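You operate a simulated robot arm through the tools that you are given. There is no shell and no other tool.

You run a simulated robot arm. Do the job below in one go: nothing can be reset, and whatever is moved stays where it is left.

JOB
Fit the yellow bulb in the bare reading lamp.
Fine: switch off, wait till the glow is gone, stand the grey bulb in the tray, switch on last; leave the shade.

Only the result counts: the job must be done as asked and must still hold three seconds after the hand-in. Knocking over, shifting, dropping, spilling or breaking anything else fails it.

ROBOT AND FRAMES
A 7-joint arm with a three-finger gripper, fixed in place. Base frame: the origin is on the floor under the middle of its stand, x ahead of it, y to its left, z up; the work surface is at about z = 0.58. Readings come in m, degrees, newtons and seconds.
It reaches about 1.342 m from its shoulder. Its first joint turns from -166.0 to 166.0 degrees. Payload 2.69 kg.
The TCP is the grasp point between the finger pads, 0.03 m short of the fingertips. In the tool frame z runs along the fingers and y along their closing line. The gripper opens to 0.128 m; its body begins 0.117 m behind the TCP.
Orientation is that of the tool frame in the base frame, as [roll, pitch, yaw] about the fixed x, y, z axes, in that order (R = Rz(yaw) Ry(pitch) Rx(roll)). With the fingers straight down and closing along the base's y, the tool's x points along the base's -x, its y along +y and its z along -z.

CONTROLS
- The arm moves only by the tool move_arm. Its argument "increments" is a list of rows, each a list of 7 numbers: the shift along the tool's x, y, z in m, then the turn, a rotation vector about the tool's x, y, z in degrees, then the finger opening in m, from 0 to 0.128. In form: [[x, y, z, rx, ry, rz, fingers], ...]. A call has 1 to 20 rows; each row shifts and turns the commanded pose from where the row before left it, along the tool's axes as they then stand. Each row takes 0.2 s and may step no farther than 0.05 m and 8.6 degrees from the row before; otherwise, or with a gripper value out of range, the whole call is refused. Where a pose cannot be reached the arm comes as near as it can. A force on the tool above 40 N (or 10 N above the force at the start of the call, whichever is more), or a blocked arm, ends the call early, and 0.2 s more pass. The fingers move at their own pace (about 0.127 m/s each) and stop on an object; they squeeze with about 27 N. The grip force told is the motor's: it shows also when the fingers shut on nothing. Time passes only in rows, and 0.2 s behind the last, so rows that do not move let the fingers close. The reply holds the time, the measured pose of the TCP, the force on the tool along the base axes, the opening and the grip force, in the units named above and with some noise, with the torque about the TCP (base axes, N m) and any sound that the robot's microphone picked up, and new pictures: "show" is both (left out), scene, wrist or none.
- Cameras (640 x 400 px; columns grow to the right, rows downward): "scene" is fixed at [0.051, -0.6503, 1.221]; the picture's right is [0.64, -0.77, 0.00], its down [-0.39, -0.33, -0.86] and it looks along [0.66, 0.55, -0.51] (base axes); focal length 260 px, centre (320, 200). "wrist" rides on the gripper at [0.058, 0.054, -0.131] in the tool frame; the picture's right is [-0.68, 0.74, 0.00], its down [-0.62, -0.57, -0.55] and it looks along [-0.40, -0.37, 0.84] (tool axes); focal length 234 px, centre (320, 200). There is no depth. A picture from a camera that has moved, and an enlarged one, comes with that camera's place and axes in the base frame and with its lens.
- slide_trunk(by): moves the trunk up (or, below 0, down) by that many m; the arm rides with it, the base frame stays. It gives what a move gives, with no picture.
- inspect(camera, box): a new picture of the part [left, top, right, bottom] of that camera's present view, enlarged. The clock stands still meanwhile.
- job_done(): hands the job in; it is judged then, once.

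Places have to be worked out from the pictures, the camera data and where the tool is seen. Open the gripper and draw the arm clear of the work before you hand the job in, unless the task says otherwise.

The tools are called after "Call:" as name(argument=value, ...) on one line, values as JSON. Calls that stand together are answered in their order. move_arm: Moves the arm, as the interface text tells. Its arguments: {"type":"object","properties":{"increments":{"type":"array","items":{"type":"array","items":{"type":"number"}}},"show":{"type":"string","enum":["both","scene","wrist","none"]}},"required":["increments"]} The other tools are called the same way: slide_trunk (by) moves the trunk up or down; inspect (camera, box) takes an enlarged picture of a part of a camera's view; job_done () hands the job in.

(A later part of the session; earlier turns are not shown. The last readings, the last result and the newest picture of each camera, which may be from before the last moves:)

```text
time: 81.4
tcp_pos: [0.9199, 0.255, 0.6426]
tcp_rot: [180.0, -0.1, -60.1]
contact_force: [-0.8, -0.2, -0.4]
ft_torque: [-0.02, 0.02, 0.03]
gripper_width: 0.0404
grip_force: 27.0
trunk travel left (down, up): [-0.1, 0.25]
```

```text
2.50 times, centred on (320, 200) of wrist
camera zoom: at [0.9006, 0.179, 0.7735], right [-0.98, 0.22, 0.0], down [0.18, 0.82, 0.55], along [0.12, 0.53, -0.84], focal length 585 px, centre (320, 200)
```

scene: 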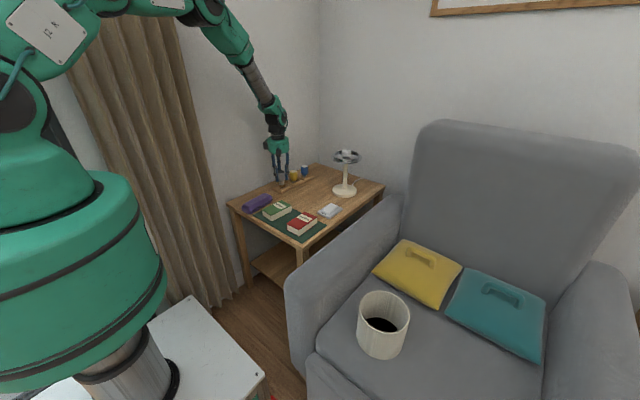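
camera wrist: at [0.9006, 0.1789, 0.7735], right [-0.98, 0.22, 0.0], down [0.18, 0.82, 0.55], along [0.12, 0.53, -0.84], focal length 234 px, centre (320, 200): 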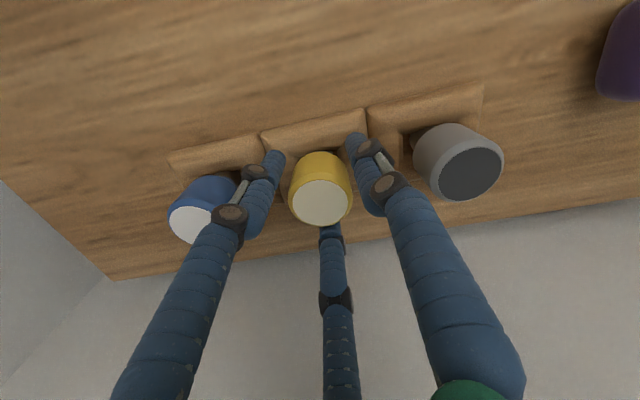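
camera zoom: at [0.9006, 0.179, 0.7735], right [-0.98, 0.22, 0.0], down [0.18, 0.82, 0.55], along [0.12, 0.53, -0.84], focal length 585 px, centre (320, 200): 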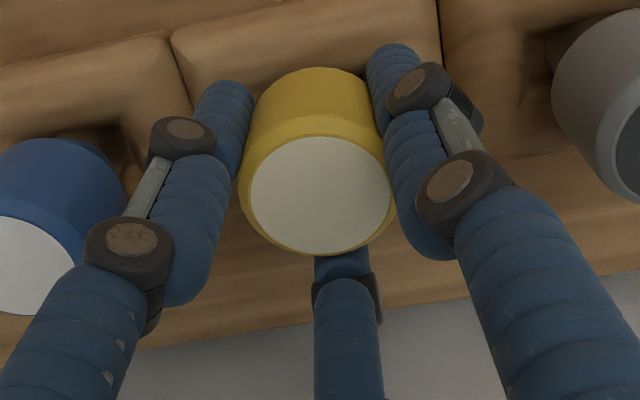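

The yellow bulb is held (0.0404 wide, no side load). I'll lift it slowly straight out of the slot.

Call:
move_arm(increments=[[0, 0, -0.003, 0, 0, 0, 0.0], [0, 0, -0.006, 0, 0, 0, 0.0], [0, 0, -0.01, 0, 0, 0, 0.0], [0, 0, -0.02, 0, 0, 0, 0.0], [0, 0, -0.03, 0, 0, 0, 0.0], [0, 0, -0.04, 0, 0, 0, 0.0], [0, 0, 0, 0, 0, 0, 0.0]], show="both")

Call:
inspect(camera="scene", box=[268, 130, 328, 200])

```text
time: 83.0
tcp_pos: [0.9191, 0.26, 0.7513]
tcp_rot: [-179.9, -0.1, -60.1]
contact_force: [-0.2, 0.6, 0.3]
ft_torque: [0.01, 0.0, 0.0]
gripper_width: 0.0403
grip_force: 27.5
trunk travel left (down, up): [-0.1, 0.25]
camera wrist: at [0.8988, 0.1807, 0.8826], right [-0.98, 0.22, 0.0], down [0.18, 0.82, 0.55], along [0.12, 0.53, -0.84], focal length 234 px, centre (320, 200)
```

scene: 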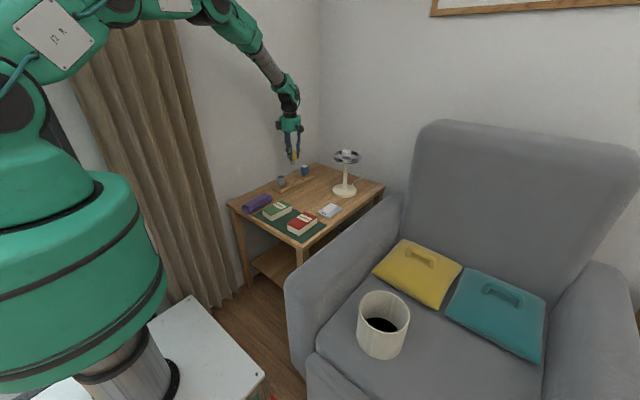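
wrist: 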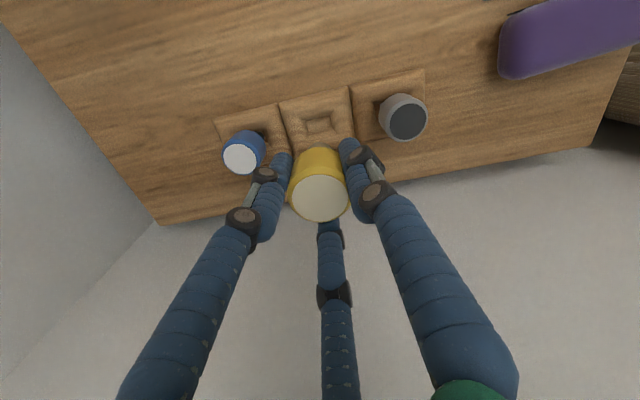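

```text
5.71 times, centred on (298, 165) of scene
camera zoom: at [0.051, -0.6503, 1.221], right [0.64, -0.77, 0.0], down [-0.39, -0.33, -0.86], along [0.66, 0.55, -0.51], focal length 1488 px, centre (446, 400)
```

zoom: 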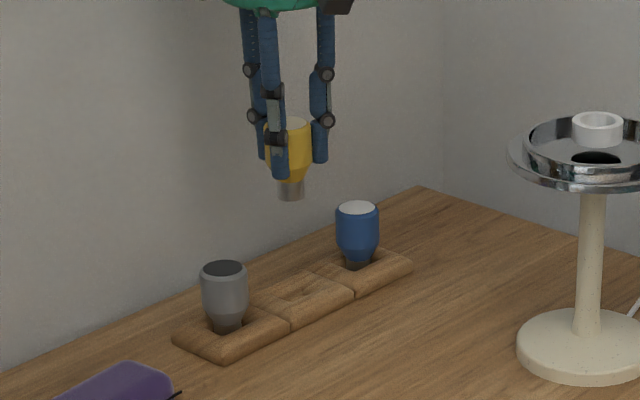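

The yellow bulb is out cleanly; tray and grey bulb undisturbed. I'll rise, rotate to yaw -10° (the counterclockwise end, leaving a full stroke for tightening), and move above the lamp at (1.020, 0.000).

Call:
move_arm(increments=[[0, 0, -0.04, 0, 0, 0, 0.0], [0, 0, -0.04, 0, 0, 0, 0.0], [0, 0, -0.04, 0, 0, 0, 0.0], [0, 0, -0.04, 0, 0, 0, 0.0], [0, 0, -0.035, 0, 0, 0, 0.0], [0, 0, 0, 0, 0, -8.33, 0.0], [0, 0, 0, 0, 0, -8.33, 0.0], [0, 0, 0, 0, 0, -8.33, 0.0], [0, 0, 0, 0, 0, -8.33, 0.0], [0, 0, 0, 0, 0, -8.33, 0.0], [0, 0, 0, 0, 0, -8.33, 0.0], [0.02066, 0.03409, 0, 0, 0, 0, 0.0], [0.02066, 0.03409, 0, 0, 0, 0, 0.0], [0.02066, 0.03409, 0, 0, 0, 0, 0.0], [0.02066, 0.03409, 0, 0, 0, 0, 0.0], [0.02066, 0.03409, 0, 0, 0, 0, 0.0], [0.02066, 0.03409, 0, 0, 0, 0, 0.0], [0.02066, 0.03409, 0, 0, 0, 0, 0.0], [0, 0, 0, 0, 0, 0, 0.0]], show="both")

Call:
inspect(camera="scene", box=[320, 100, 375, 170])

Call:
inspect(camera="wrist", box=[240, 80, 400, 240])

```text
time: 87.0
tcp_pos: [1.0205, -0.0048, 0.9443]
tcp_rot: [-179.9, -0.1, -10.1]
contact_force: [-1.3, -1.0, -0.4]
ft_torque: [0.05, 0.03, 0.0]
gripper_width: 0.0401
grip_force: 27.0
trunk travel left (down, up): [-0.1, 0.25]
camera wrist: at [1.0684, -0.0677, 1.0752], right [-0.8, -0.61, 0.0], down [-0.51, 0.67, 0.55], along [-0.33, 0.44, -0.84], focal length 234 px, centre (320, 200)
```

scene: 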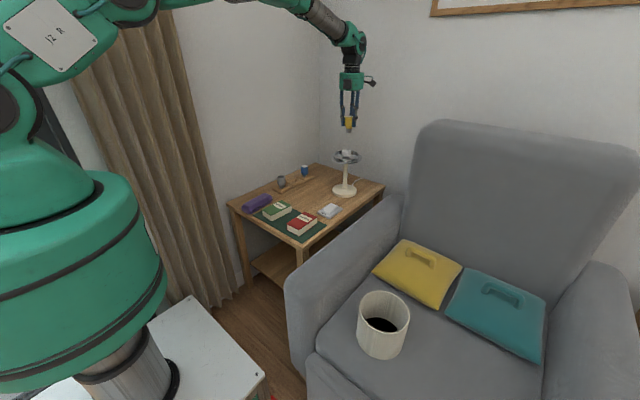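
wrist: 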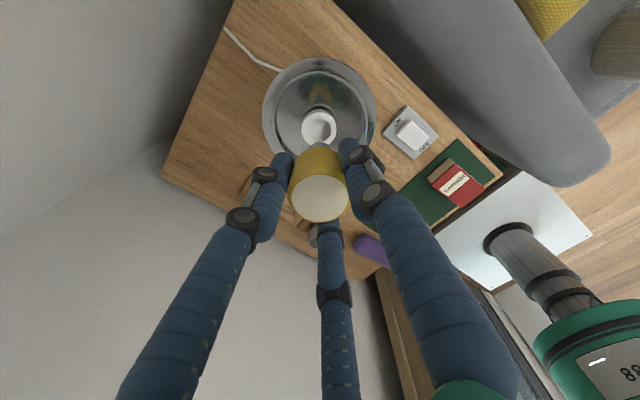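

```text
5.71 times, centred on (348, 135) of scene
camera zoom: at [0.051, -0.6503, 1.221], right [0.64, -0.77, 0.0], down [-0.39, -0.33, -0.86], along [0.66, 0.55, -0.51], focal length 1488 px, centre (163, 571)
```

zoom: 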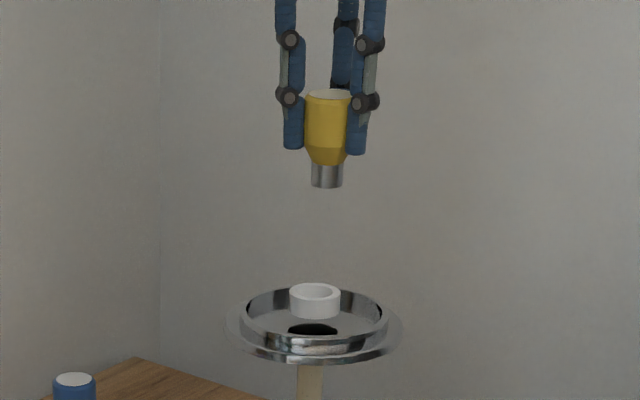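

```text
2.50 times, centred on (320, 160) of wrist
camera zoom: at [1.0684, -0.0677, 1.0752], right [-0.8, -0.61, 0.0], down [-0.51, 0.67, 0.55], along [-0.33, 0.44, -0.84], focal length 585 px, centre (320, 300)
```

zoom: 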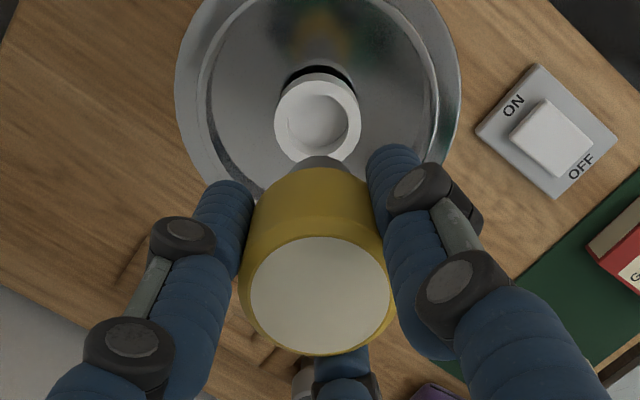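

The TCP reads y≈-0.0048, so relative to the socket axis (1.020, 0.000) it's about 4.7 mm off, and the scene view agrees. I'll correct that and lower until the cap is about 2 cm above the collar for a close comparison.

Call:
move_arm(increments=[[-0.0009, -0.0045, 0.015, 0, 0, 0, 0.0], [0, 0, 0.03, 0, 0, 0, 0.0], [0, 0, 0.029, 0, 0, 0, 0.0], [0, 0, 0, 0, 0, 0, 0.0], [0, 0, 0, 0, 0, 0, 0.0]], show="wrist")

Call:
inspect(camera="scene", box=[330, 128, 366, 164])

Call:
inspect(camera="wrist", box=[240, 80, 400, 240])

```text
time: 88.2
tcp_pos: [1.0219, 0.0018, 0.8738]
tcp_rot: [-180.0, -0.1, -10.0]
contact_force: [-0.4, 0.8, 0.2]
ft_torque: [-0.03, 0.0, -0.02]
gripper_width: 0.0402
grip_force: 27.1
trunk travel left (down, up): [-0.1, 0.25]
camera wrist: at [1.0682, -0.0618, 1.0041], right [-0.8, -0.61, 0.0], down [-0.51, 0.67, 0.55], along [-0.33, 0.44, -0.84], focal length 234 px, centre (320, 200)
```

wrist: 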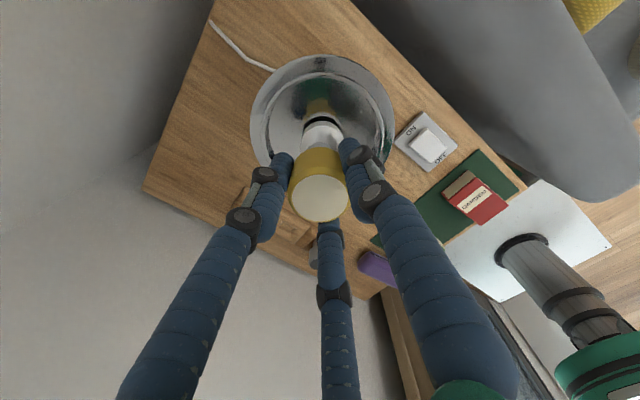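

```text
11.11 times, centred on (348, 146) of scene
camera zoom: at [0.051, -0.6503, 1.221], right [0.64, -0.77, 0.0], down [-0.39, -0.33, -0.86], along [0.66, 0.55, -0.51], focal length 2893 px, centre (9, 800)
```

zoom: 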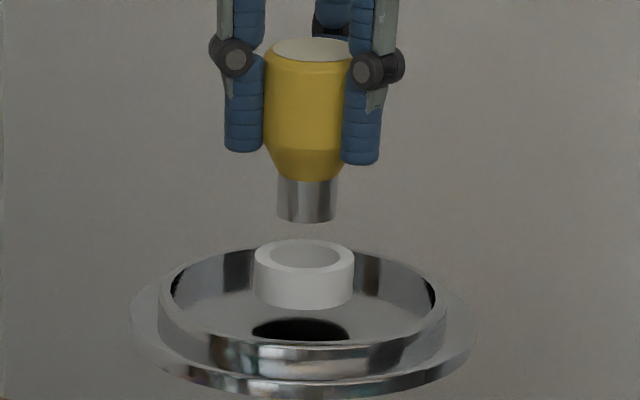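

```text
2.50 times, centred on (320, 160) of wrist
camera zoom: at [1.0682, -0.0618, 1.0041], right [-0.8, -0.61, 0.0], down [-0.51, 0.67, 0.55], along [-0.33, 0.44, -0.84], focal length 585 px, centre (320, 300)
```

zoom: 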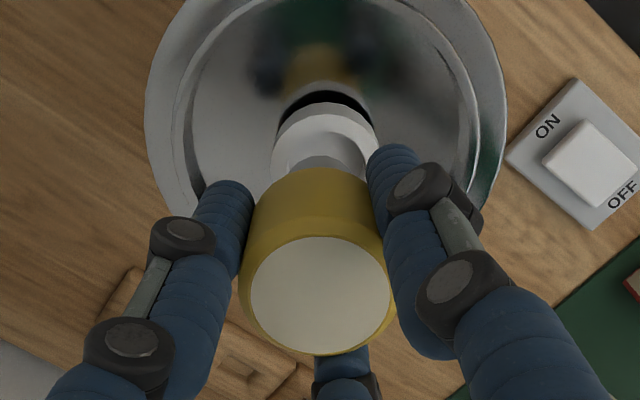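

The scene view shows the cap lined up with the collar to within a pixel. I'll zoom the wrist view on the collar to check the other direction.

Call:
inspect(camera="wrist", box=[290, 110, 350, 160])

Call:
inspect(camera="scene", box=[338, 140, 360, 162])

```text
8.00 times, centred on (320, 135) of wrist
camera zoom: at [1.0682, -0.0618, 1.0041], right [-0.8, -0.61, 0.0], down [-0.51, 0.67, 0.55], along [-0.33, 0.44, -0.84], focal length 1873 px, centre (320, 720)
```

zoom: 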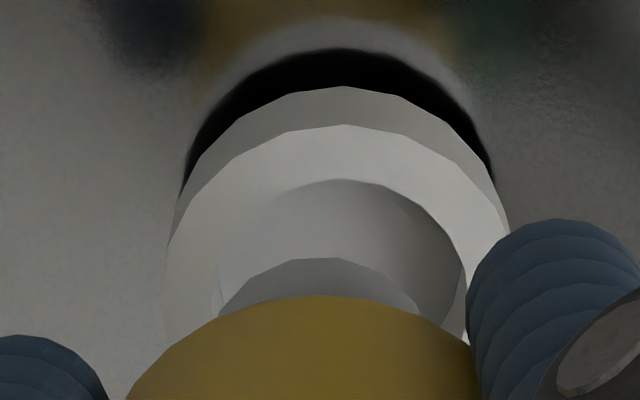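

```text
16.00 times, centred on (349, 151) of scene
camera zoom: at [0.051, -0.6503, 1.221], right [0.64, -0.77, 0.0], down [-0.39, -0.33, -0.86], along [0.66, 0.55, -0.51], focal length 4166 px, centre (-144, 984)
```

zoom: 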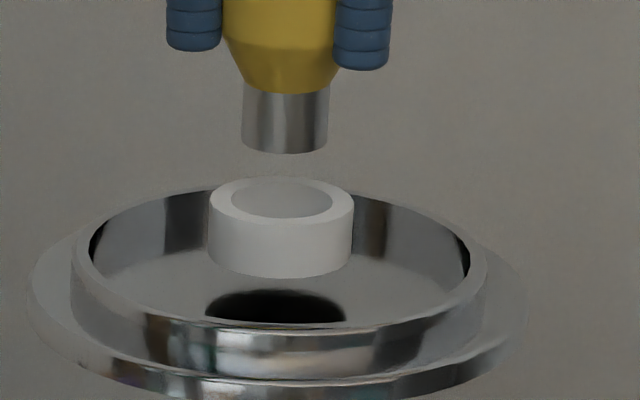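

Combining both views, the cap is (+1.8, +1.8) mm off the hole centre, matching the TCP reading exactly. I'll correct and lower to just above the collar, then confirm with the reading.

Call:
move_arm(increments=[[-0.0015, 0.0021, 0.005, 0, 0, 0, 0.0], [0, 0, 0.007, 0, 0, 0, 0.0], [0, 0, 0, 0, 0, 0, 0.0], [0, 0, 0, 0, 0, 0, 0.0]], show="none")

Call:
inspect(camera="scene", box=[338, 140, 360, 162])

Call:
inspect(camera="wrist", box=[290, 110, 350, 160])

```text
time: 89.2
tcp_pos: [1.0168, 0.0004, 0.8605]
tcp_rot: [-180.0, -0.2, -10.1]
contact_force: [-0.3, 0.8, 0.4]
ft_torque: [0.01, -0.03, -0.01]
gripper_width: 0.0403
grip_force: 26.8
trunk travel left (down, up): [-0.1, 0.25]
```

```text
16.00 times, centred on (349, 151) of scene
camera zoom: at [0.051, -0.6503, 1.221], right [0.64, -0.77, 0.0], down [-0.39, -0.33, -0.86], along [0.66, 0.55, -0.51], focal length 4166 px, centre (-144, 984)
```

zoom: 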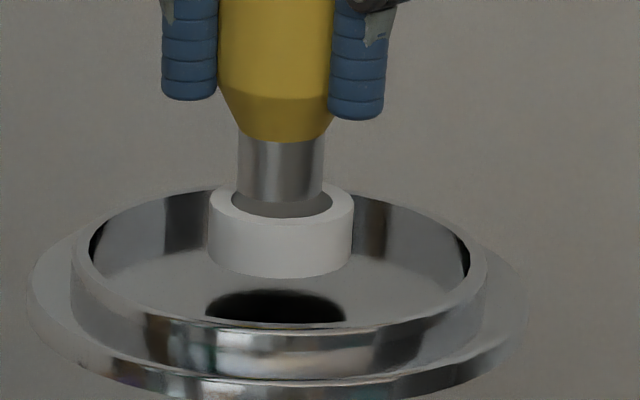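

```text
8.00 times, centred on (320, 135) of wrist
camera zoom: at [1.0641, -0.0638, 0.9913], right [-0.8, -0.61, 0.0], down [-0.51, 0.67, 0.55], along [-0.33, 0.44, -0.84], focal length 1873 px, centre (320, 720)
```

zoom: 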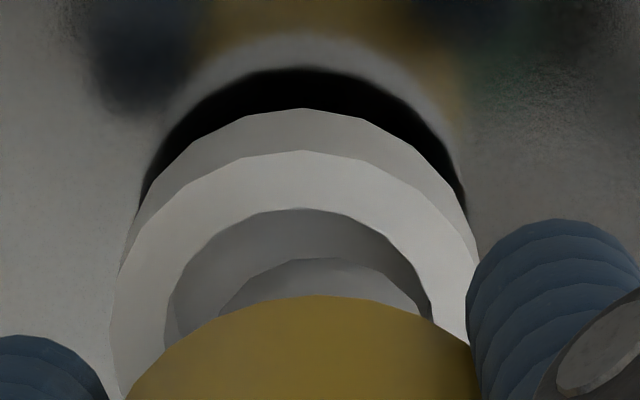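

Now the cap is about -2.7 mm in x from the hole centre (wrist view, scene and TCP reading agree). I'll correct in place and recheck before inserting.

Call:
move_arm(increments=[[0.0027, -0.0003, 0, 0, 0, 0, 0.0], [0, 0, 0, 0, 0, 0, 0.0], [0, 0, 0, 0, 0, 0, 0.0]], show="none")

Call:
inspect(camera="scene", box=[338, 140, 360, 162])

Call:
inspect(camera="wrist", box=[290, 110, 350, 160])

```text
time: 90.0
tcp_pos: [1.0203, -0.0008, 0.86]
tcp_rot: [180.0, -0.2, -10.1]
contact_force: [-0.6, -0.1, -0.5]
ft_torque: [-0.03, -0.01, 0.0]
gripper_width: 0.0403
grip_force: 26.8
trunk travel left (down, up): [-0.1, 0.25]
```

```text
16.00 times, centred on (349, 151) of scene
camera zoom: at [0.051, -0.6503, 1.221], right [0.64, -0.77, 0.0], down [-0.39, -0.33, -0.86], along [0.66, 0.55, -0.51], focal length 4166 px, centre (-144, 984)
```

zoom: 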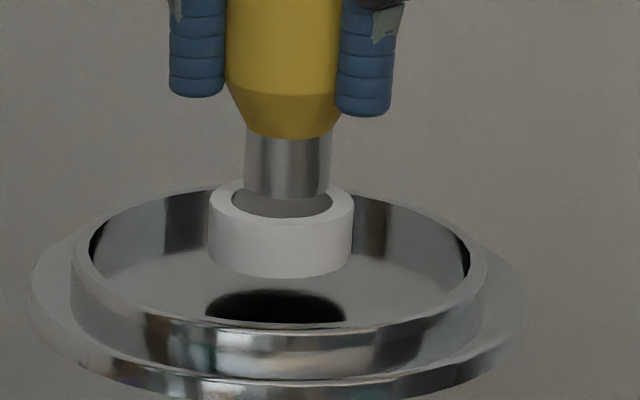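

```text
8.00 times, centred on (320, 135) of wrist
camera zoom: at [1.0666, -0.0646, 0.9917], right [-0.8, -0.61, 0.0], down [-0.51, 0.67, 0.55], along [-0.33, 0.44, -0.84], focal length 1873 px, centre (320, 720)
```

zoom: 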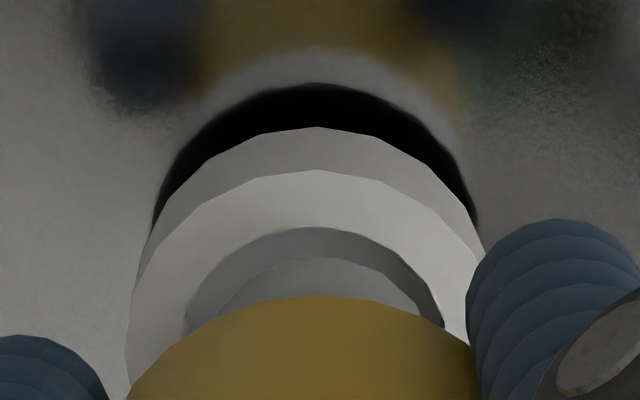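

Aligned to about 1 mm (cap is ~1 mm low in y). I'll nudge and lower slowly into the collar, watching forces.

Call:
move_arm(increments=[[-0.0002, -0.001, 0.003, 0, 0, 0, 0.0], [0, 0, 0.003, 0, 0, 0, 0.0], [0, 0, 0.002, 0, 0, 0, 0.0], [0, 0, 0.002, 0, 0, 0, 0.0], [0, 0, 0, 0, 0, 0, 0.0]], show="none")

Call:
inspect(camera="scene", box=[338, 140, 360, 162])

Call:
inspect(camera="wrist", box=[290, 110, 350, 160])

```text
time: 91.2
tcp_pos: [1.0192, -0.0002, 0.8504]
tcp_rot: [-180.0, -0.1, -10.0]
contact_force: [0.5, 0.2, -0.4]
ft_torque: [0.01, 0.01, 0.02]
gripper_width: 0.0404
grip_force: 26.1
trunk travel left (down, up): [-0.1, 0.25]
```

```text
16.00 times, centred on (349, 151) of scene
camera zoom: at [0.051, -0.6503, 1.221], right [0.64, -0.77, 0.0], down [-0.39, -0.33, -0.86], along [0.66, 0.55, -0.51], focal length 4166 px, centre (-144, 984)
```

zoom: 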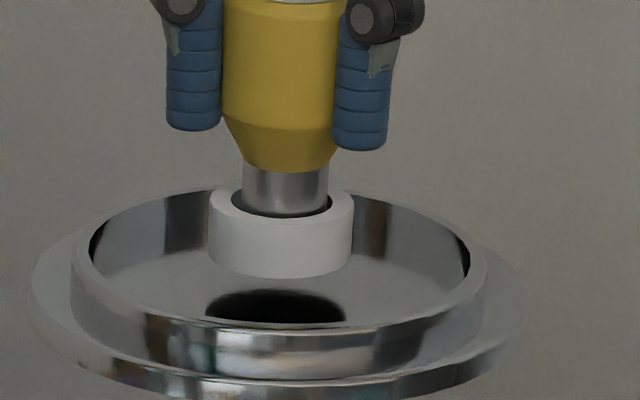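

```text
8.00 times, centred on (320, 135) of wrist
camera zoom: at [1.0666, -0.0641, 0.9817], right [-0.8, -0.61, 0.0], down [-0.51, 0.67, 0.55], along [-0.33, 0.44, -0.84], focal length 1873 px, centre (320, 720)
```

zoom: 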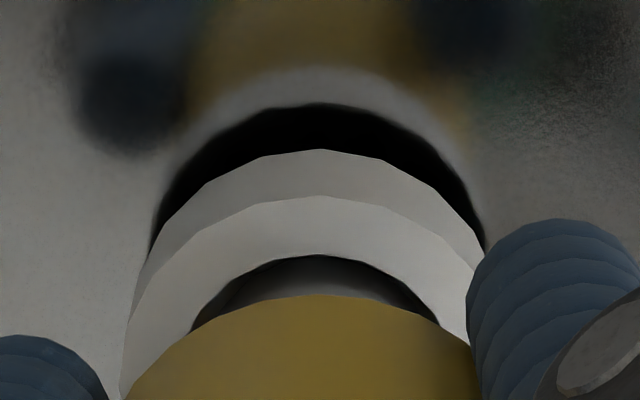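

The cap is entering the collar cleanly with no force. Lowering further in 1–1.5 mm steps until it touches the thread.

Call:
move_arm(increments=[[0, 0, 0.0015, 0, 0, 0, 0.0], [0, 0, 0.0015, 0, 0, 0, 0.0], [0, 0, 0.0015, 0, 0, 0, 0.0], [0, 0, 0.0015, 0, 0, 0, 0.0], [0, 0, 0, 0, 0, 0, 0.0]], show="none")

Call:
inspect(camera="scene", box=[338, 140, 360, 162])

```text
time: 92.4
tcp_pos: [1.0201, -0.0004, 0.8433]
tcp_rot: [-180.0, -0.2, -10.1]
contact_force: [-0.7, 2.6, -0.4]
ft_torque: [0.08, 0.01, -0.01]
gripper_width: 0.04
grip_force: 27.3
trunk travel left (down, up): [-0.1, 0.25]
```

```text
16.00 times, centred on (349, 151) of scene
camera zoom: at [0.051, -0.6503, 1.221], right [0.64, -0.77, 0.0], down [-0.39, -0.33, -0.86], along [0.66, 0.55, -0.51], focal length 4166 px, centre (-144, 984)
```

zoom: 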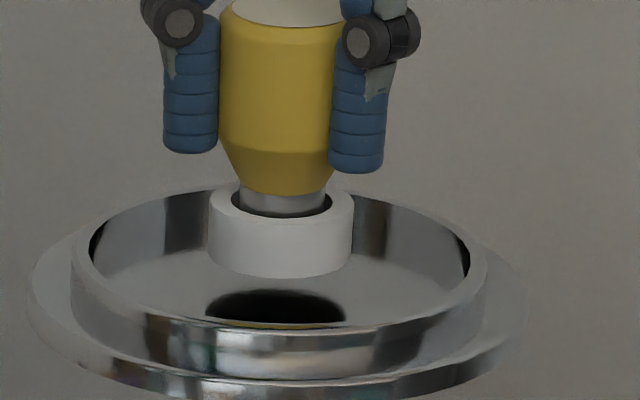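

Height now matches where the grey bulb left its thread. I'll lower by small steps until I feel vertical contact.

Call:
move_arm(increments=[[0, -0.0003, 0.001, 0, 0, 0, 0.0], [0, 0, 0.001, 0, 0, 0, 0.0]], show="none")

```text
time: 93.0
tcp_pos: [1.019, 0.0002, 0.8442]
tcp_rot: [180.0, -0.2, -10.1]
contact_force: [-3.9, -2.5, 8.6]
ft_torque: [-0.15, 0.36, -0.01]
gripper_width: 0.0402
grip_force: 27.5
trunk travel left (down, up): [-0.1, 0.25]
```

Vertical contact at 8.6 N: the cap is resting on the thread. Now I'll turn clockwise with a small downward feed and watch torque and force.

Call:
move_arm(increments=[[0.0003, 0.0003, -0.0005, 0, 0, 8, 0.0], [0, 0, 7e-05, 0, 0, 8, 0.0], [0, 0, 7e-05, 0, 0, 8, 0.0], [0, 0, 7e-05, 0, 0, 8, 0.0], [0, 0, 7e-05, 0, 0, 8, 0.0]], show="none")

Call:
inspect(camera="scene", box=[338, 134, 360, 156])

```text
time: 94.2
tcp_pos: [1.0192, 0.0003, 0.8418]
tcp_rot: [-179.8, -0.1, -50.4]
contact_force: [-3.6, -2.1, 6.0]
ft_torque: [-0.19, 0.12, -0.02]
gripper_width: 0.0403
grip_force: 26.7
trunk travel left (down, up): [-0.1, 0.25]
```

```text
16.00 times, centred on (349, 145) of scene
camera zoom: at [0.051, -0.6503, 1.221], right [0.64, -0.77, 0.0], down [-0.39, -0.33, -0.86], along [0.66, 0.55, -0.51], focal length 4166 px, centre (-144, 1080)
```

zoom: 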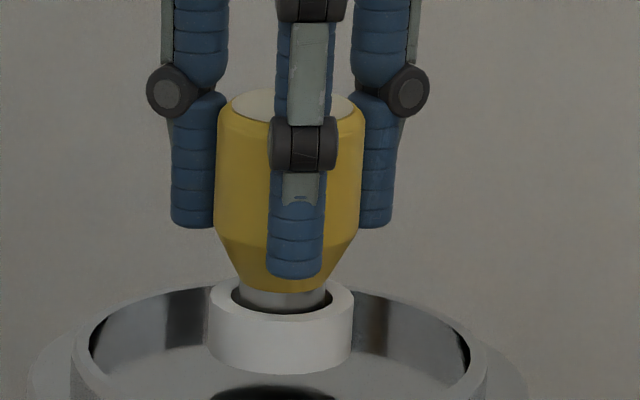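

Smooth so far, and the bulb top appears to be descending. Continuing clockwise.

Call:
move_arm(increments=[[0.0003, 0.0003, 7e-05, 0, 0, 8, 0.0], [0, 0, 7e-05, 0, 0, 8, 0.0], [0, 0, 7e-05, 0, 0, 8, 0.0], [0, 0, 7e-05, 0, 0, 8, 0.0], [0, 0, 7e-05, 0, 0, 8, 0.0], [0, 0, 7e-05, 0, 0, 8, 0.0], [0, 0, 7e-05, 0, 0, 8, 0.0]], show="none")

Call:
inspect(camera="scene", box=[338, 134, 360, 156])

```text
time: 95.8
tcp_pos: [1.0205, -0.0012, 0.8419]
tcp_rot: [-179.8, -0.1, -106.3]
contact_force: [-3.9, 8.5, 11.8]
ft_torque: [0.19, 0.26, -0.02]
gripper_width: 0.0404
grip_force: 27.1
trunk travel left (down, up): [-0.1, 0.25]
```

```text
16.00 times, centred on (349, 145) of scene
camera zoom: at [0.051, -0.6503, 1.221], right [0.64, -0.77, 0.0], down [-0.39, -0.33, -0.86], along [0.66, 0.55, -0.51], focal length 4166 px, centre (-144, 1080)
```

zoom: 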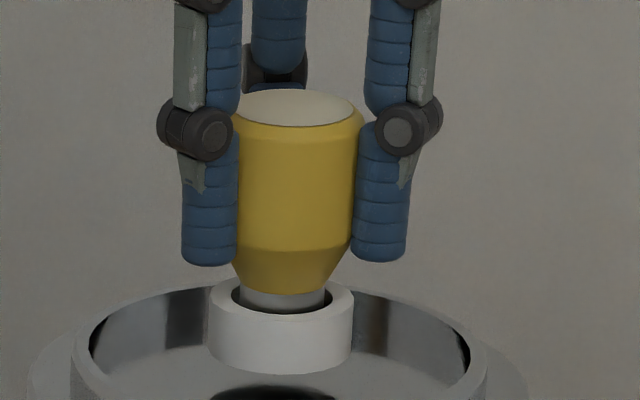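

Still turning freely with light downward pressure. Continuing another 64°.

Call:
move_arm(increments=[[-0.0006, 0.0002, -0.0005, 0, 0, 8, 0.0], [0, 0, 7e-05, 0, 0, 8, 0.0], [0, 0, 7e-05, 0, 0, 8, 0.0], [0, 0, 7e-05, 0, 0, 8, 0.0], [0, 0, 7e-05, 0, 0, 8, 0.0], [0, 0, 7e-05, 0, 0, 8, 0.0], [0, 0, 7e-05, 0, 0, 8, 0.0], [0, 0, 7e-05, 0, 0, 8, 0.0]], show="none")

Call:
inspect(camera="scene", box=[338, 134, 360, 156])

```text
time: 97.6
tcp_pos: [1.0201, 0.0003, 0.8425]
tcp_rot: [-179.8, 0.2, -170.3]
contact_force: [-2.2, -6.2, 12.7]
ft_torque: [-0.34, 0.36, 0.02]
gripper_width: 0.0402
grip_force: 27.1
trunk travel left (down, up): [-0.1, 0.25]
```

```text
16.00 times, centred on (349, 145) of scene
camera zoom: at [0.051, -0.6503, 1.221], right [0.64, -0.77, 0.0], down [-0.39, -0.33, -0.86], along [0.66, 0.55, -0.51], focal length 4166 px, centre (-144, 1080)
```

zoom: 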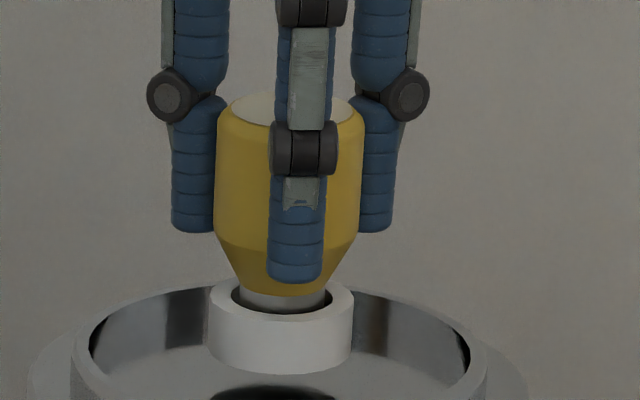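

Compared with the picture 120° ago, the bulb is about 1 mm lower, so the thread is engaged and drawing in. Continuing.

Call:
move_arm(increments=[[0, -0.0006, -0.0003, 0, 0, 8, 0.0], [0, 0, 7e-05, 0, 0, 8, 0.0], [0, 0, 7e-05, 0, 0, 8, 0.0], [0, 0, 7e-05, 0, 0, 8, 0.0], [0, 0, 7e-05, 0, 0, 8, 0.0], [0, 0, 7e-05, 0, 0, 8, 0.0], [0, 0, 7e-05, 0, 0, 8, 0.0], [0, 0, 7e-05, 0, 0, 8, 0.0], [0, 0, 7e-05, 0, 0, 8, 0.0]], show="none")

```text
time: 99.6
tcp_pos: [1.0199, 0.0006, 0.84]
tcp_rot: [180.0, 0.1, 117.7]
contact_force: [-1.3, -1.2, 7.7]
ft_torque: [-0.13, 0.08, 0.0]
gripper_width: 0.0404
grip_force: 27.3
trunk travel left (down, up): [-0.1, 0.25]
```

Forces are low and the TCP is dropping (0.840). Continuing clockwise toward the wrist limit.

Call:
move_arm(increments=[[0, 0, 7e-05, 0, 0, 8, 0.0], [0, 0, 7e-05, 0, 0, 8, 0.0], [0, 0, 7e-05, 0, 0, 8, 0.0], [0, 0, 7e-05, 0, 0, 8, 0.0], [0, 0, 7e-05, 0, 0, 8, 0.0], [0, 0, 7e-05, 0, 0, 8, 0.0], [0, 0, 7e-05, 0, 0, 8, 0.0], [0, 0, 7e-05, 0, 0, 8, 0.0], [0, 0, 7e-05, 0, 0, 8, 0.0], [0, 0, 7e-05, 0, 0, 8, 0.0], [0, 0, 7e-05, 0, 0, 8, 0.0]], show="none")

Call:
inspect(camera="scene", box=[338, 134, 360, 156])

```text
time: 102.0
tcp_pos: [1.0206, 0.0002, 0.8404]
tcp_rot: [179.9, 0.0, 29.7]
contact_force: [-8.5, 4.4, 1.4]
ft_torque: [0.02, 0.21, -0.01]
gripper_width: 0.0402
grip_force: 27.6
trunk travel left (down, up): [-0.1, 0.25]
```

```text
16.00 times, centred on (349, 145) of scene
camera zoom: at [0.051, -0.6503, 1.221], right [0.64, -0.77, 0.0], down [-0.39, -0.33, -0.86], along [0.66, 0.55, -0.51], focal length 4166 px, centre (-144, 1080)
```

zoom: 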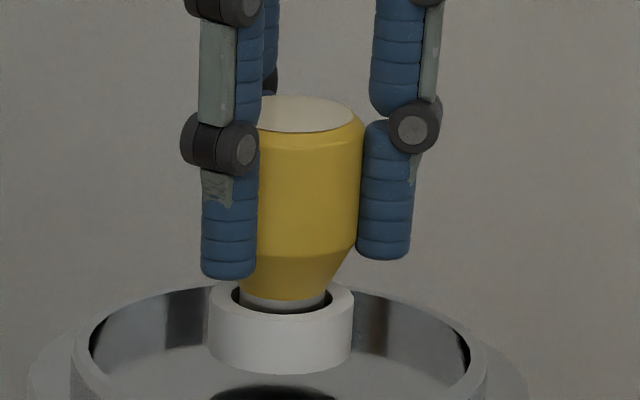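

320° turned, and the bulb top is nearly down to the seated height. I'll open the fingers around it, spin the gripper back, and regrip for the rest.

Call:
move_arm(increments=[[0, 0, 0, 0, 0, 0, 0.05], [0, 0, 0, 0, 0, 0, 0.07], [0, 0, 0, 0, 0, 0, 0.07], [0, 0, 0.002, 0, 0, -8.5, 0.07], [0, 0, 0, 0, 0, -8.5, 0.07], [0, 0, 0, 0, 0, -8.5, 0.07], [0, 0, 0, 0, 0, -8.5, 0.07], [0, 0, 0, 0, 0, -8.5, 0.07], [0, 0, 0, 0, 0, -8.5, 0.07], [0, 0, 0, 0, 0, -8.5, 0.07], [0, 0, 0, 0, 0, -8.5, 0.07], [0, 0, 0, 0, 0, -8.5, 0.07], [0, 0, 0, 0, 0, -8.5, 0.07], [0, 0, 0, 0, 0, -8.5, 0.07], [0, 0, 0, 0, 0, -8.5, 0.07], [0, 0, 0, 0, 0, -8.5, 0.07], [0, 0, 0, 0, 0, -8.5, 0.07], [0, 0, 0, 0, 0, -8.5, 0.07], [0, 0, 0, 0, 0, -8.5, 0.07]], show="none")

Call:
inspect(camera="scene", box=[338, 134, 360, 156])

```text
time: 106.0
tcp_pos: [1.02, -0.0003, 0.8364]
tcp_rot: [179.9, 0.1, 166.0]
contact_force: [0.8, 0.3, -0.2]
ft_torque: [-0.02, 0.02, 0.02]
gripper_width: 0.0701
grip_force: 0.1
trunk travel left (down, up): [-0.1, 0.25]
```

```text
16.00 times, centred on (349, 145) of scene
camera zoom: at [0.051, -0.6503, 1.221], right [0.64, -0.77, 0.0], down [-0.39, -0.33, -0.86], along [0.66, 0.55, -0.51], focal length 4166 px, centre (-144, 1080)
```

zoom: 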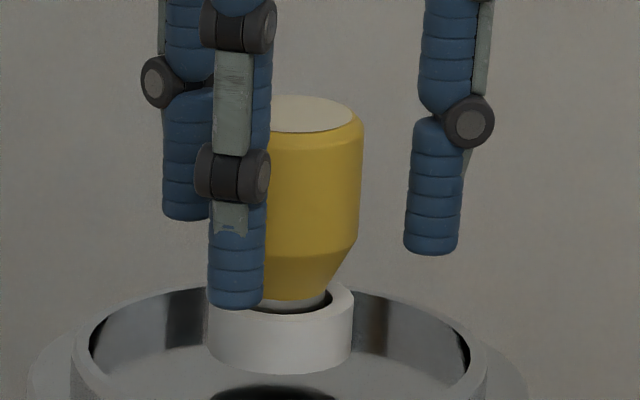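

The yellow bulb stays put in the thread. Continuing to spin the open gripper back counterclockwise.

Call:
move_arm(increments=[[0, 0, 0, 0, 0, -8.5, 0.07], [0, 0, 0, 0, 0, -8.5, 0.07], [0, 0, 0, 0, 0, -8.5, 0.07], [0, 0, 0, 0, 0, -8.5, 0.07], [0, 0, 0, 0, 0, -8.5, 0.07], [0, 0, 0, 0, 0, -8.5, 0.07], [0, 0, 0, 0, 0, -8.5, 0.07], [0, 0, 0, 0, 0, -8.5, 0.07], [0, 0, 0, 0, 0, -8.5, 0.07], [0, 0, 0, 0, 0, -8.5, 0.07], [0, 0, 0, 0, 0, -8.5, 0.07], [0, 0, 0, 0, 0, -8.5, 0.07], [0, 0, 0, 0, 0, -8.5, 0.07], [0, 0, 0, 0, 0, -8.5, 0.07], [0, 0, 0, 0, 0, -8.5, 0.07], [0, 0, 0, 0, 0, -8.5, 0.07], [0, 0, 0, 0, 0, -8.5, 0.07], [0, 0, 0, 0, 0, -8.5, 0.07], [0, 0, 0, 0, 0, -8.5, 0.07], [0, 0, 0, 0, 0, -8.5, 0.07]], show="wrist")

Call:
inspect(camera="wrist", box=[220, 100, 420, 270])

Call:
inspect(camera="scene", box=[338, 134, 360, 156])

```text
time: 110.2
tcp_pos: [1.0202, 0.0007, 0.8384]
tcp_rot: [179.9, -0.1, -24.0]
contact_force: [-0.4, 0.3, 0.2]
ft_torque: [-0.02, 0.01, 0.03]
gripper_width: 0.07
grip_force: 0.0
trunk travel left (down, up): [-0.1, 0.25]
camera wrist: at [1.0503, -0.0725, 0.9688], right [-0.92, -0.4, 0.0], down [-0.33, 0.77, 0.55], along [-0.22, 0.5, -0.84], focal length 234 px, centre (320, 200)
```

wrist: 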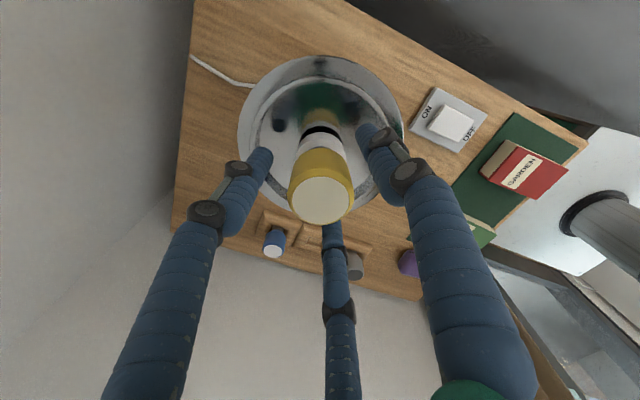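

```text
2.35 times, centred on (320, 185) of wrist
camera zoom: at [1.0503, -0.0725, 0.9688], right [-0.92, -0.4, 0.0], down [-0.33, 0.77, 0.55], along [-0.22, 0.5, -0.84], focal length 551 px, centre (320, 235)
```

zoom: 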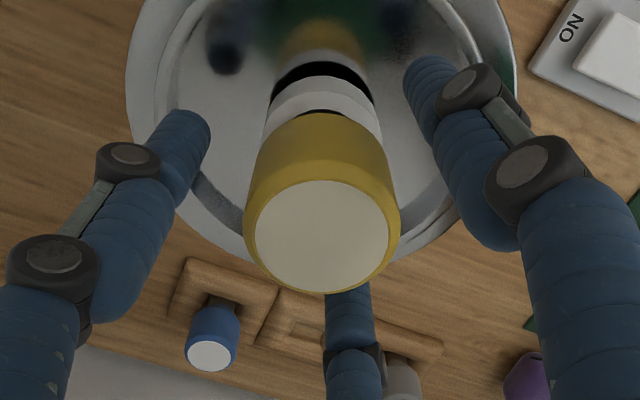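

```text
16.00 times, centred on (349, 145) of scene
camera zoom: at [0.051, -0.6503, 1.221], right [0.64, -0.77, 0.0], down [-0.39, -0.33, -0.86], along [0.66, 0.55, -0.51], focal length 4166 px, centre (-144, 1080)
```

zoom: 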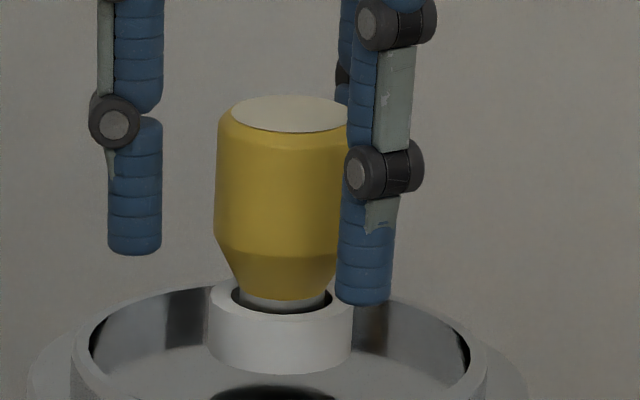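

Centred at yaw -24°. Closing again.

Call:
move_arm(increments=[[0, 0, 0.0015, 0, 0, 0, 0.05], [0, 0, 0, 0, 0, 0, 0.0], [0, 0, 0, 0, 0, 0, 0.0], [0, 0, 0, 0, 0, 0, 0.0]], show="none")

```text
time: 111.2
tcp_pos: [1.0202, 0.0002, 0.836]
tcp_rot: [-179.9, -0.1, -24.2]
contact_force: [-3.0, -0.3, -0.8]
ft_torque: [-0.02, 0.08, -0.01]
gripper_width: 0.0403
grip_force: 27.1
trunk travel left (down, up): [-0.1, 0.25]
```

Gripped with almost no side load. Turning clockwise again with a slight downward feed.

Call:
move_arm(increments=[[0, 0, 7e-05, 0, 0, 8, 0.0], [0, 0, 7e-05, 0, 0, 8, 0.0], [0, 0, 7e-05, 0, 0, 8, 0.0], [0, 0, 7e-05, 0, 0, 8, 0.0], [0, 0, 7e-05, 0, 0, 8, 0.0], [0, 0, 7e-05, 0, 0, 8, 0.0], [0, 0, 7e-05, 0, 0, 8, 0.0], [0, 0, 7e-05, 0, 0, 8, 0.0], [0, 0, 7e-05, 0, 0, 8, 0.0], [0, 0, 7e-05, 0, 0, 8, 0.0]], show="none")

Call:
inspect(camera="scene", box=[338, 134, 360, 156])

```text
time: 113.4
tcp_pos: [1.0204, -0.0005, 0.835]
tcp_rot: [-179.8, -0.1, -104.2]
contact_force: [-5.3, -6.4, 6.0]
ft_torque: [-0.43, 0.32, -0.05]
gripper_width: 0.0402
grip_force: 26.7
trunk travel left (down, up): [-0.1, 0.25]
```

```text
16.00 times, centred on (349, 145) of scene
camera zoom: at [0.051, -0.6503, 1.221], right [0.64, -0.77, 0.0], down [-0.39, -0.33, -0.86], along [0.66, 0.55, -0.51], focal length 4166 px, centre (-144, 1080)
```

zoom: 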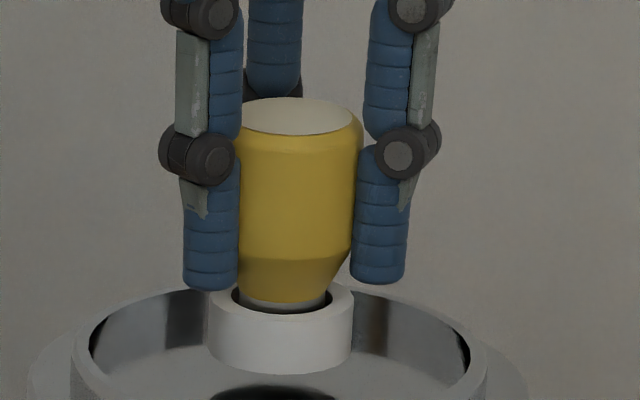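

Going down steadily. Continuing in smaller batches so I catch the seating torque.

Call:
move_arm(increments=[[-0.0003, 0.0007, 0, 0, 0, 8, 0.0], [0, 0, 7e-05, 0, 0, 8, 0.0], [0, 0, 7e-05, 0, 0, 8, 0.0], [0, 0, 7e-05, 0, 0, 8, 0.0], [0, 0, 7e-05, 0, 0, 8, 0.0], [0, 0, 7e-05, 0, 0, 8, 0.0], [0, 0, 7e-05, 0, 0, 8, 0.0], [0, 0, 7e-05, 0, 0, 8, 0.0]], show="none")

Call:
inspect(camera="scene", box=[338, 134, 360, 156])

```text
time: 115.2
tcp_pos: [1.0195, 0.0007, 0.8341]
tcp_rot: [179.9, 0.1, -168.3]
contact_force: [6.0, -12.8, 2.7]
ft_torque: [-0.28, -0.12, 0.45]
gripper_width: 0.0402
grip_force: 26.9
trunk travel left (down, up): [-0.1, 0.25]
```

```text
16.00 times, centred on (349, 145) of scene
camera zoom: at [0.051, -0.6503, 1.221], right [0.64, -0.77, 0.0], down [-0.39, -0.33, -0.86], along [0.66, 0.55, -0.51], focal length 4166 px, centre (-144, 1080)
```

zoom: 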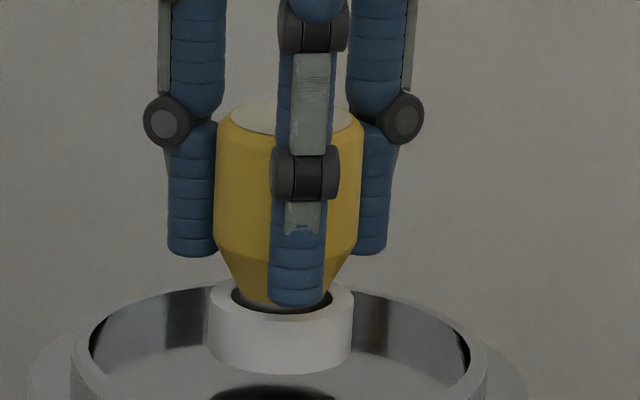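

Torque has risen to +0.45 N·m and the bulb top is at the grey bulb's original seated height, so it's screwed home. One more small turn to confirm it's against the stop.

Call:
move_arm(increments=[[0.0002, -0.0012, 0, 0, 0, 6, 0.0], [0, 0, 0, 0, 0, 0, 0.0]], show="none")

Call:
inspect(camera="scene", box=[338, 134, 360, 156])

```text
time: 115.8
tcp_pos: [1.0204, 0.0003, 0.8337]
tcp_rot: [180.0, 0.0, -174.2]
contact_force: [2.6, -1.7, 2.4]
ft_torque: [0.02, -0.04, 0.12]
gripper_width: 0.04
grip_force: 27.1
trunk travel left (down, up): [-0.1, 0.25]
```

```text
16.00 times, centred on (349, 145) of scene
camera zoom: at [0.051, -0.6503, 1.221], right [0.64, -0.77, 0.0], down [-0.39, -0.33, -0.86], along [0.66, 0.55, -0.51], focal length 4166 px, centre (-144, 1080)
```

zoom: 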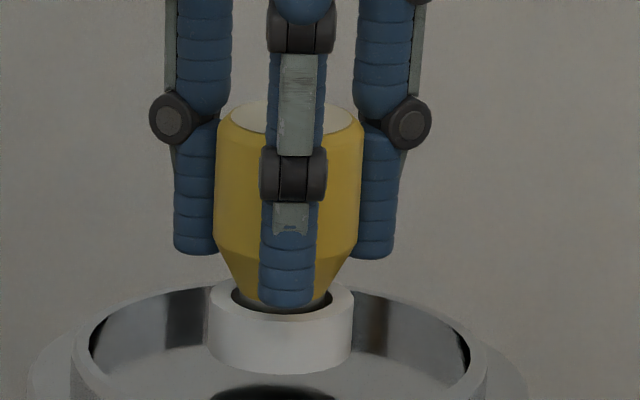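

Torque reads lower after the settling row. I'll repeat a single quick turn and read straight away to be certain it's at the stop.

Call:
move_arm(increments=[[0, 0, 0, 0, 0, 8, 0.0]], show="none")

Call:
inspect(camera="scene", box=[338, 134, 360, 156])

```text
time: 116.2
tcp_pos: [1.0192, -0.0001, 0.8337]
tcp_rot: [-180.0, 0.0, 177.7]
contact_force: [-0.8, 3.3, 1.7]
ft_torque: [0.15, 0.02, 0.5]
gripper_width: 0.0402
grip_force: 27.0
trunk travel left (down, up): [-0.1, 0.25]
```

```text
16.00 times, centred on (349, 145) of scene
camera zoom: at [0.051, -0.6503, 1.221], right [0.64, -0.77, 0.0], down [-0.39, -0.33, -0.86], along [0.66, 0.55, -0.51], focal length 4166 px, centre (-144, 1080)
```

zoom: 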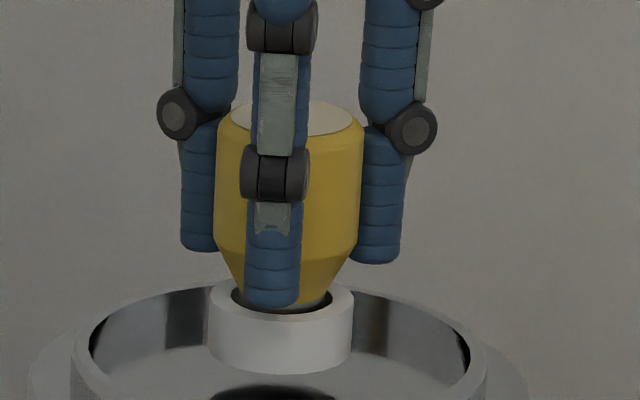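

0.5 N·m again with no further descent: the bulb is fully seated. I'll open the fingers and rise straight up.

Call:
move_arm(increments=[[0, 0, 0, 0, 0, 0, 0.0], [0, 0, 0, 0, 0, 0, 0.044], [0, 0, 0, 0, 0, 0, 0.05], [0, 0, 0, 0, 0, 0, 0.06], [0, 0, 0, 0, 0, 0, 0.075], [0, 0, -0.01, 0, 0, 0, 0.075], [0, 0, -0.02, 0, 0, 0, 0.075], [0, 0, -0.03, 0, 0, 0, 0.075], [0, 0, -0.04, 0, 0, 0, 0.075], [0, 0, 0, 0, 0, 0, 0.075]], show="both")

Call:
inspect(camera="scene", box=[325, 132, 370, 168])

Call:
inspect(camera="wrist", box=[200, 20, 400, 220])

```text
time: 118.4
tcp_pos: [1.0186, -0.0013, 0.9364]
tcp_rot: [-179.9, 0.1, 177.8]
contact_force: [-0.3, -0.4, 0.9]
ft_torque: [-0.02, -0.03, -0.02]
gripper_width: 0.0749
grip_force: 0.0
trunk travel left (down, up): [-0.1, 0.25]
camera wrist: at [0.9613, 0.054, 1.0672], right [0.7, 0.71, 0.0], down [0.59, -0.59, 0.55], along [0.39, -0.39, -0.83], focal length 234 px, centre (320, 200)
```

scene: 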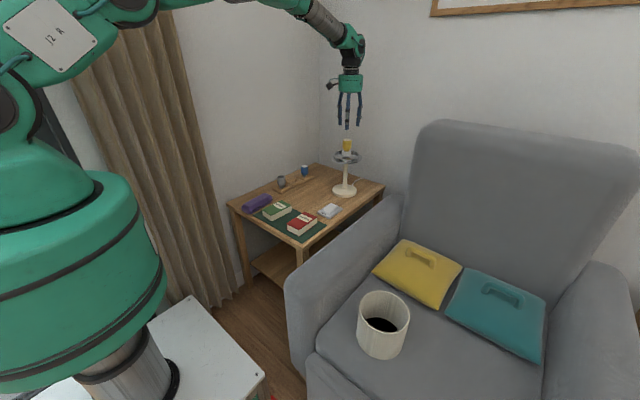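
wrist: 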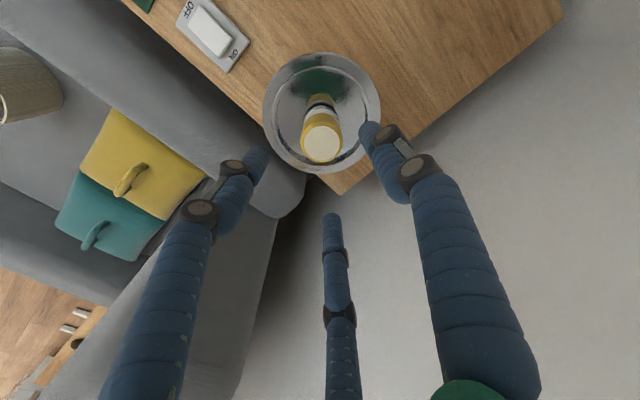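

```text
11.11 times, centred on (348, 150) of scene
camera zoom: at [0.051, -0.6503, 1.221], right [0.64, -0.77, 0.0], down [-0.39, -0.33, -0.86], along [0.66, 0.55, -0.51], focal length 2893 px, centre (14, 756)
```

zoom: 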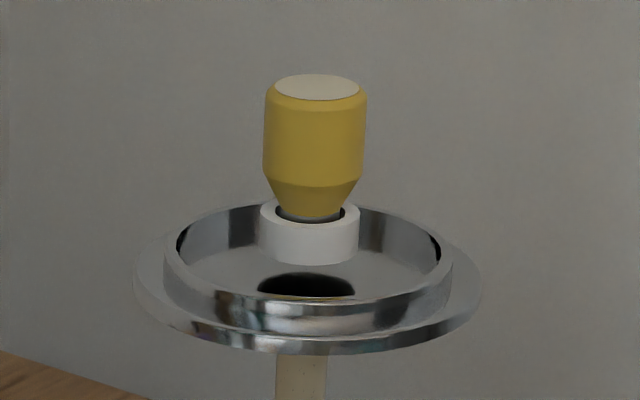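

```text
2.00 times, centred on (300, 120) of wrist
camera zoom: at [0.9613, 0.054, 1.0672], right [0.7, 0.71, 0.0], down [0.59, -0.59, 0.55], along [0.39, -0.39, -0.83], focal length 468 px, centre (360, 360)
```

zoom: 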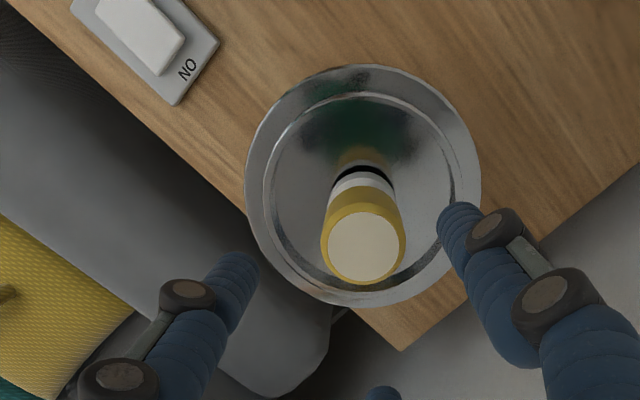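

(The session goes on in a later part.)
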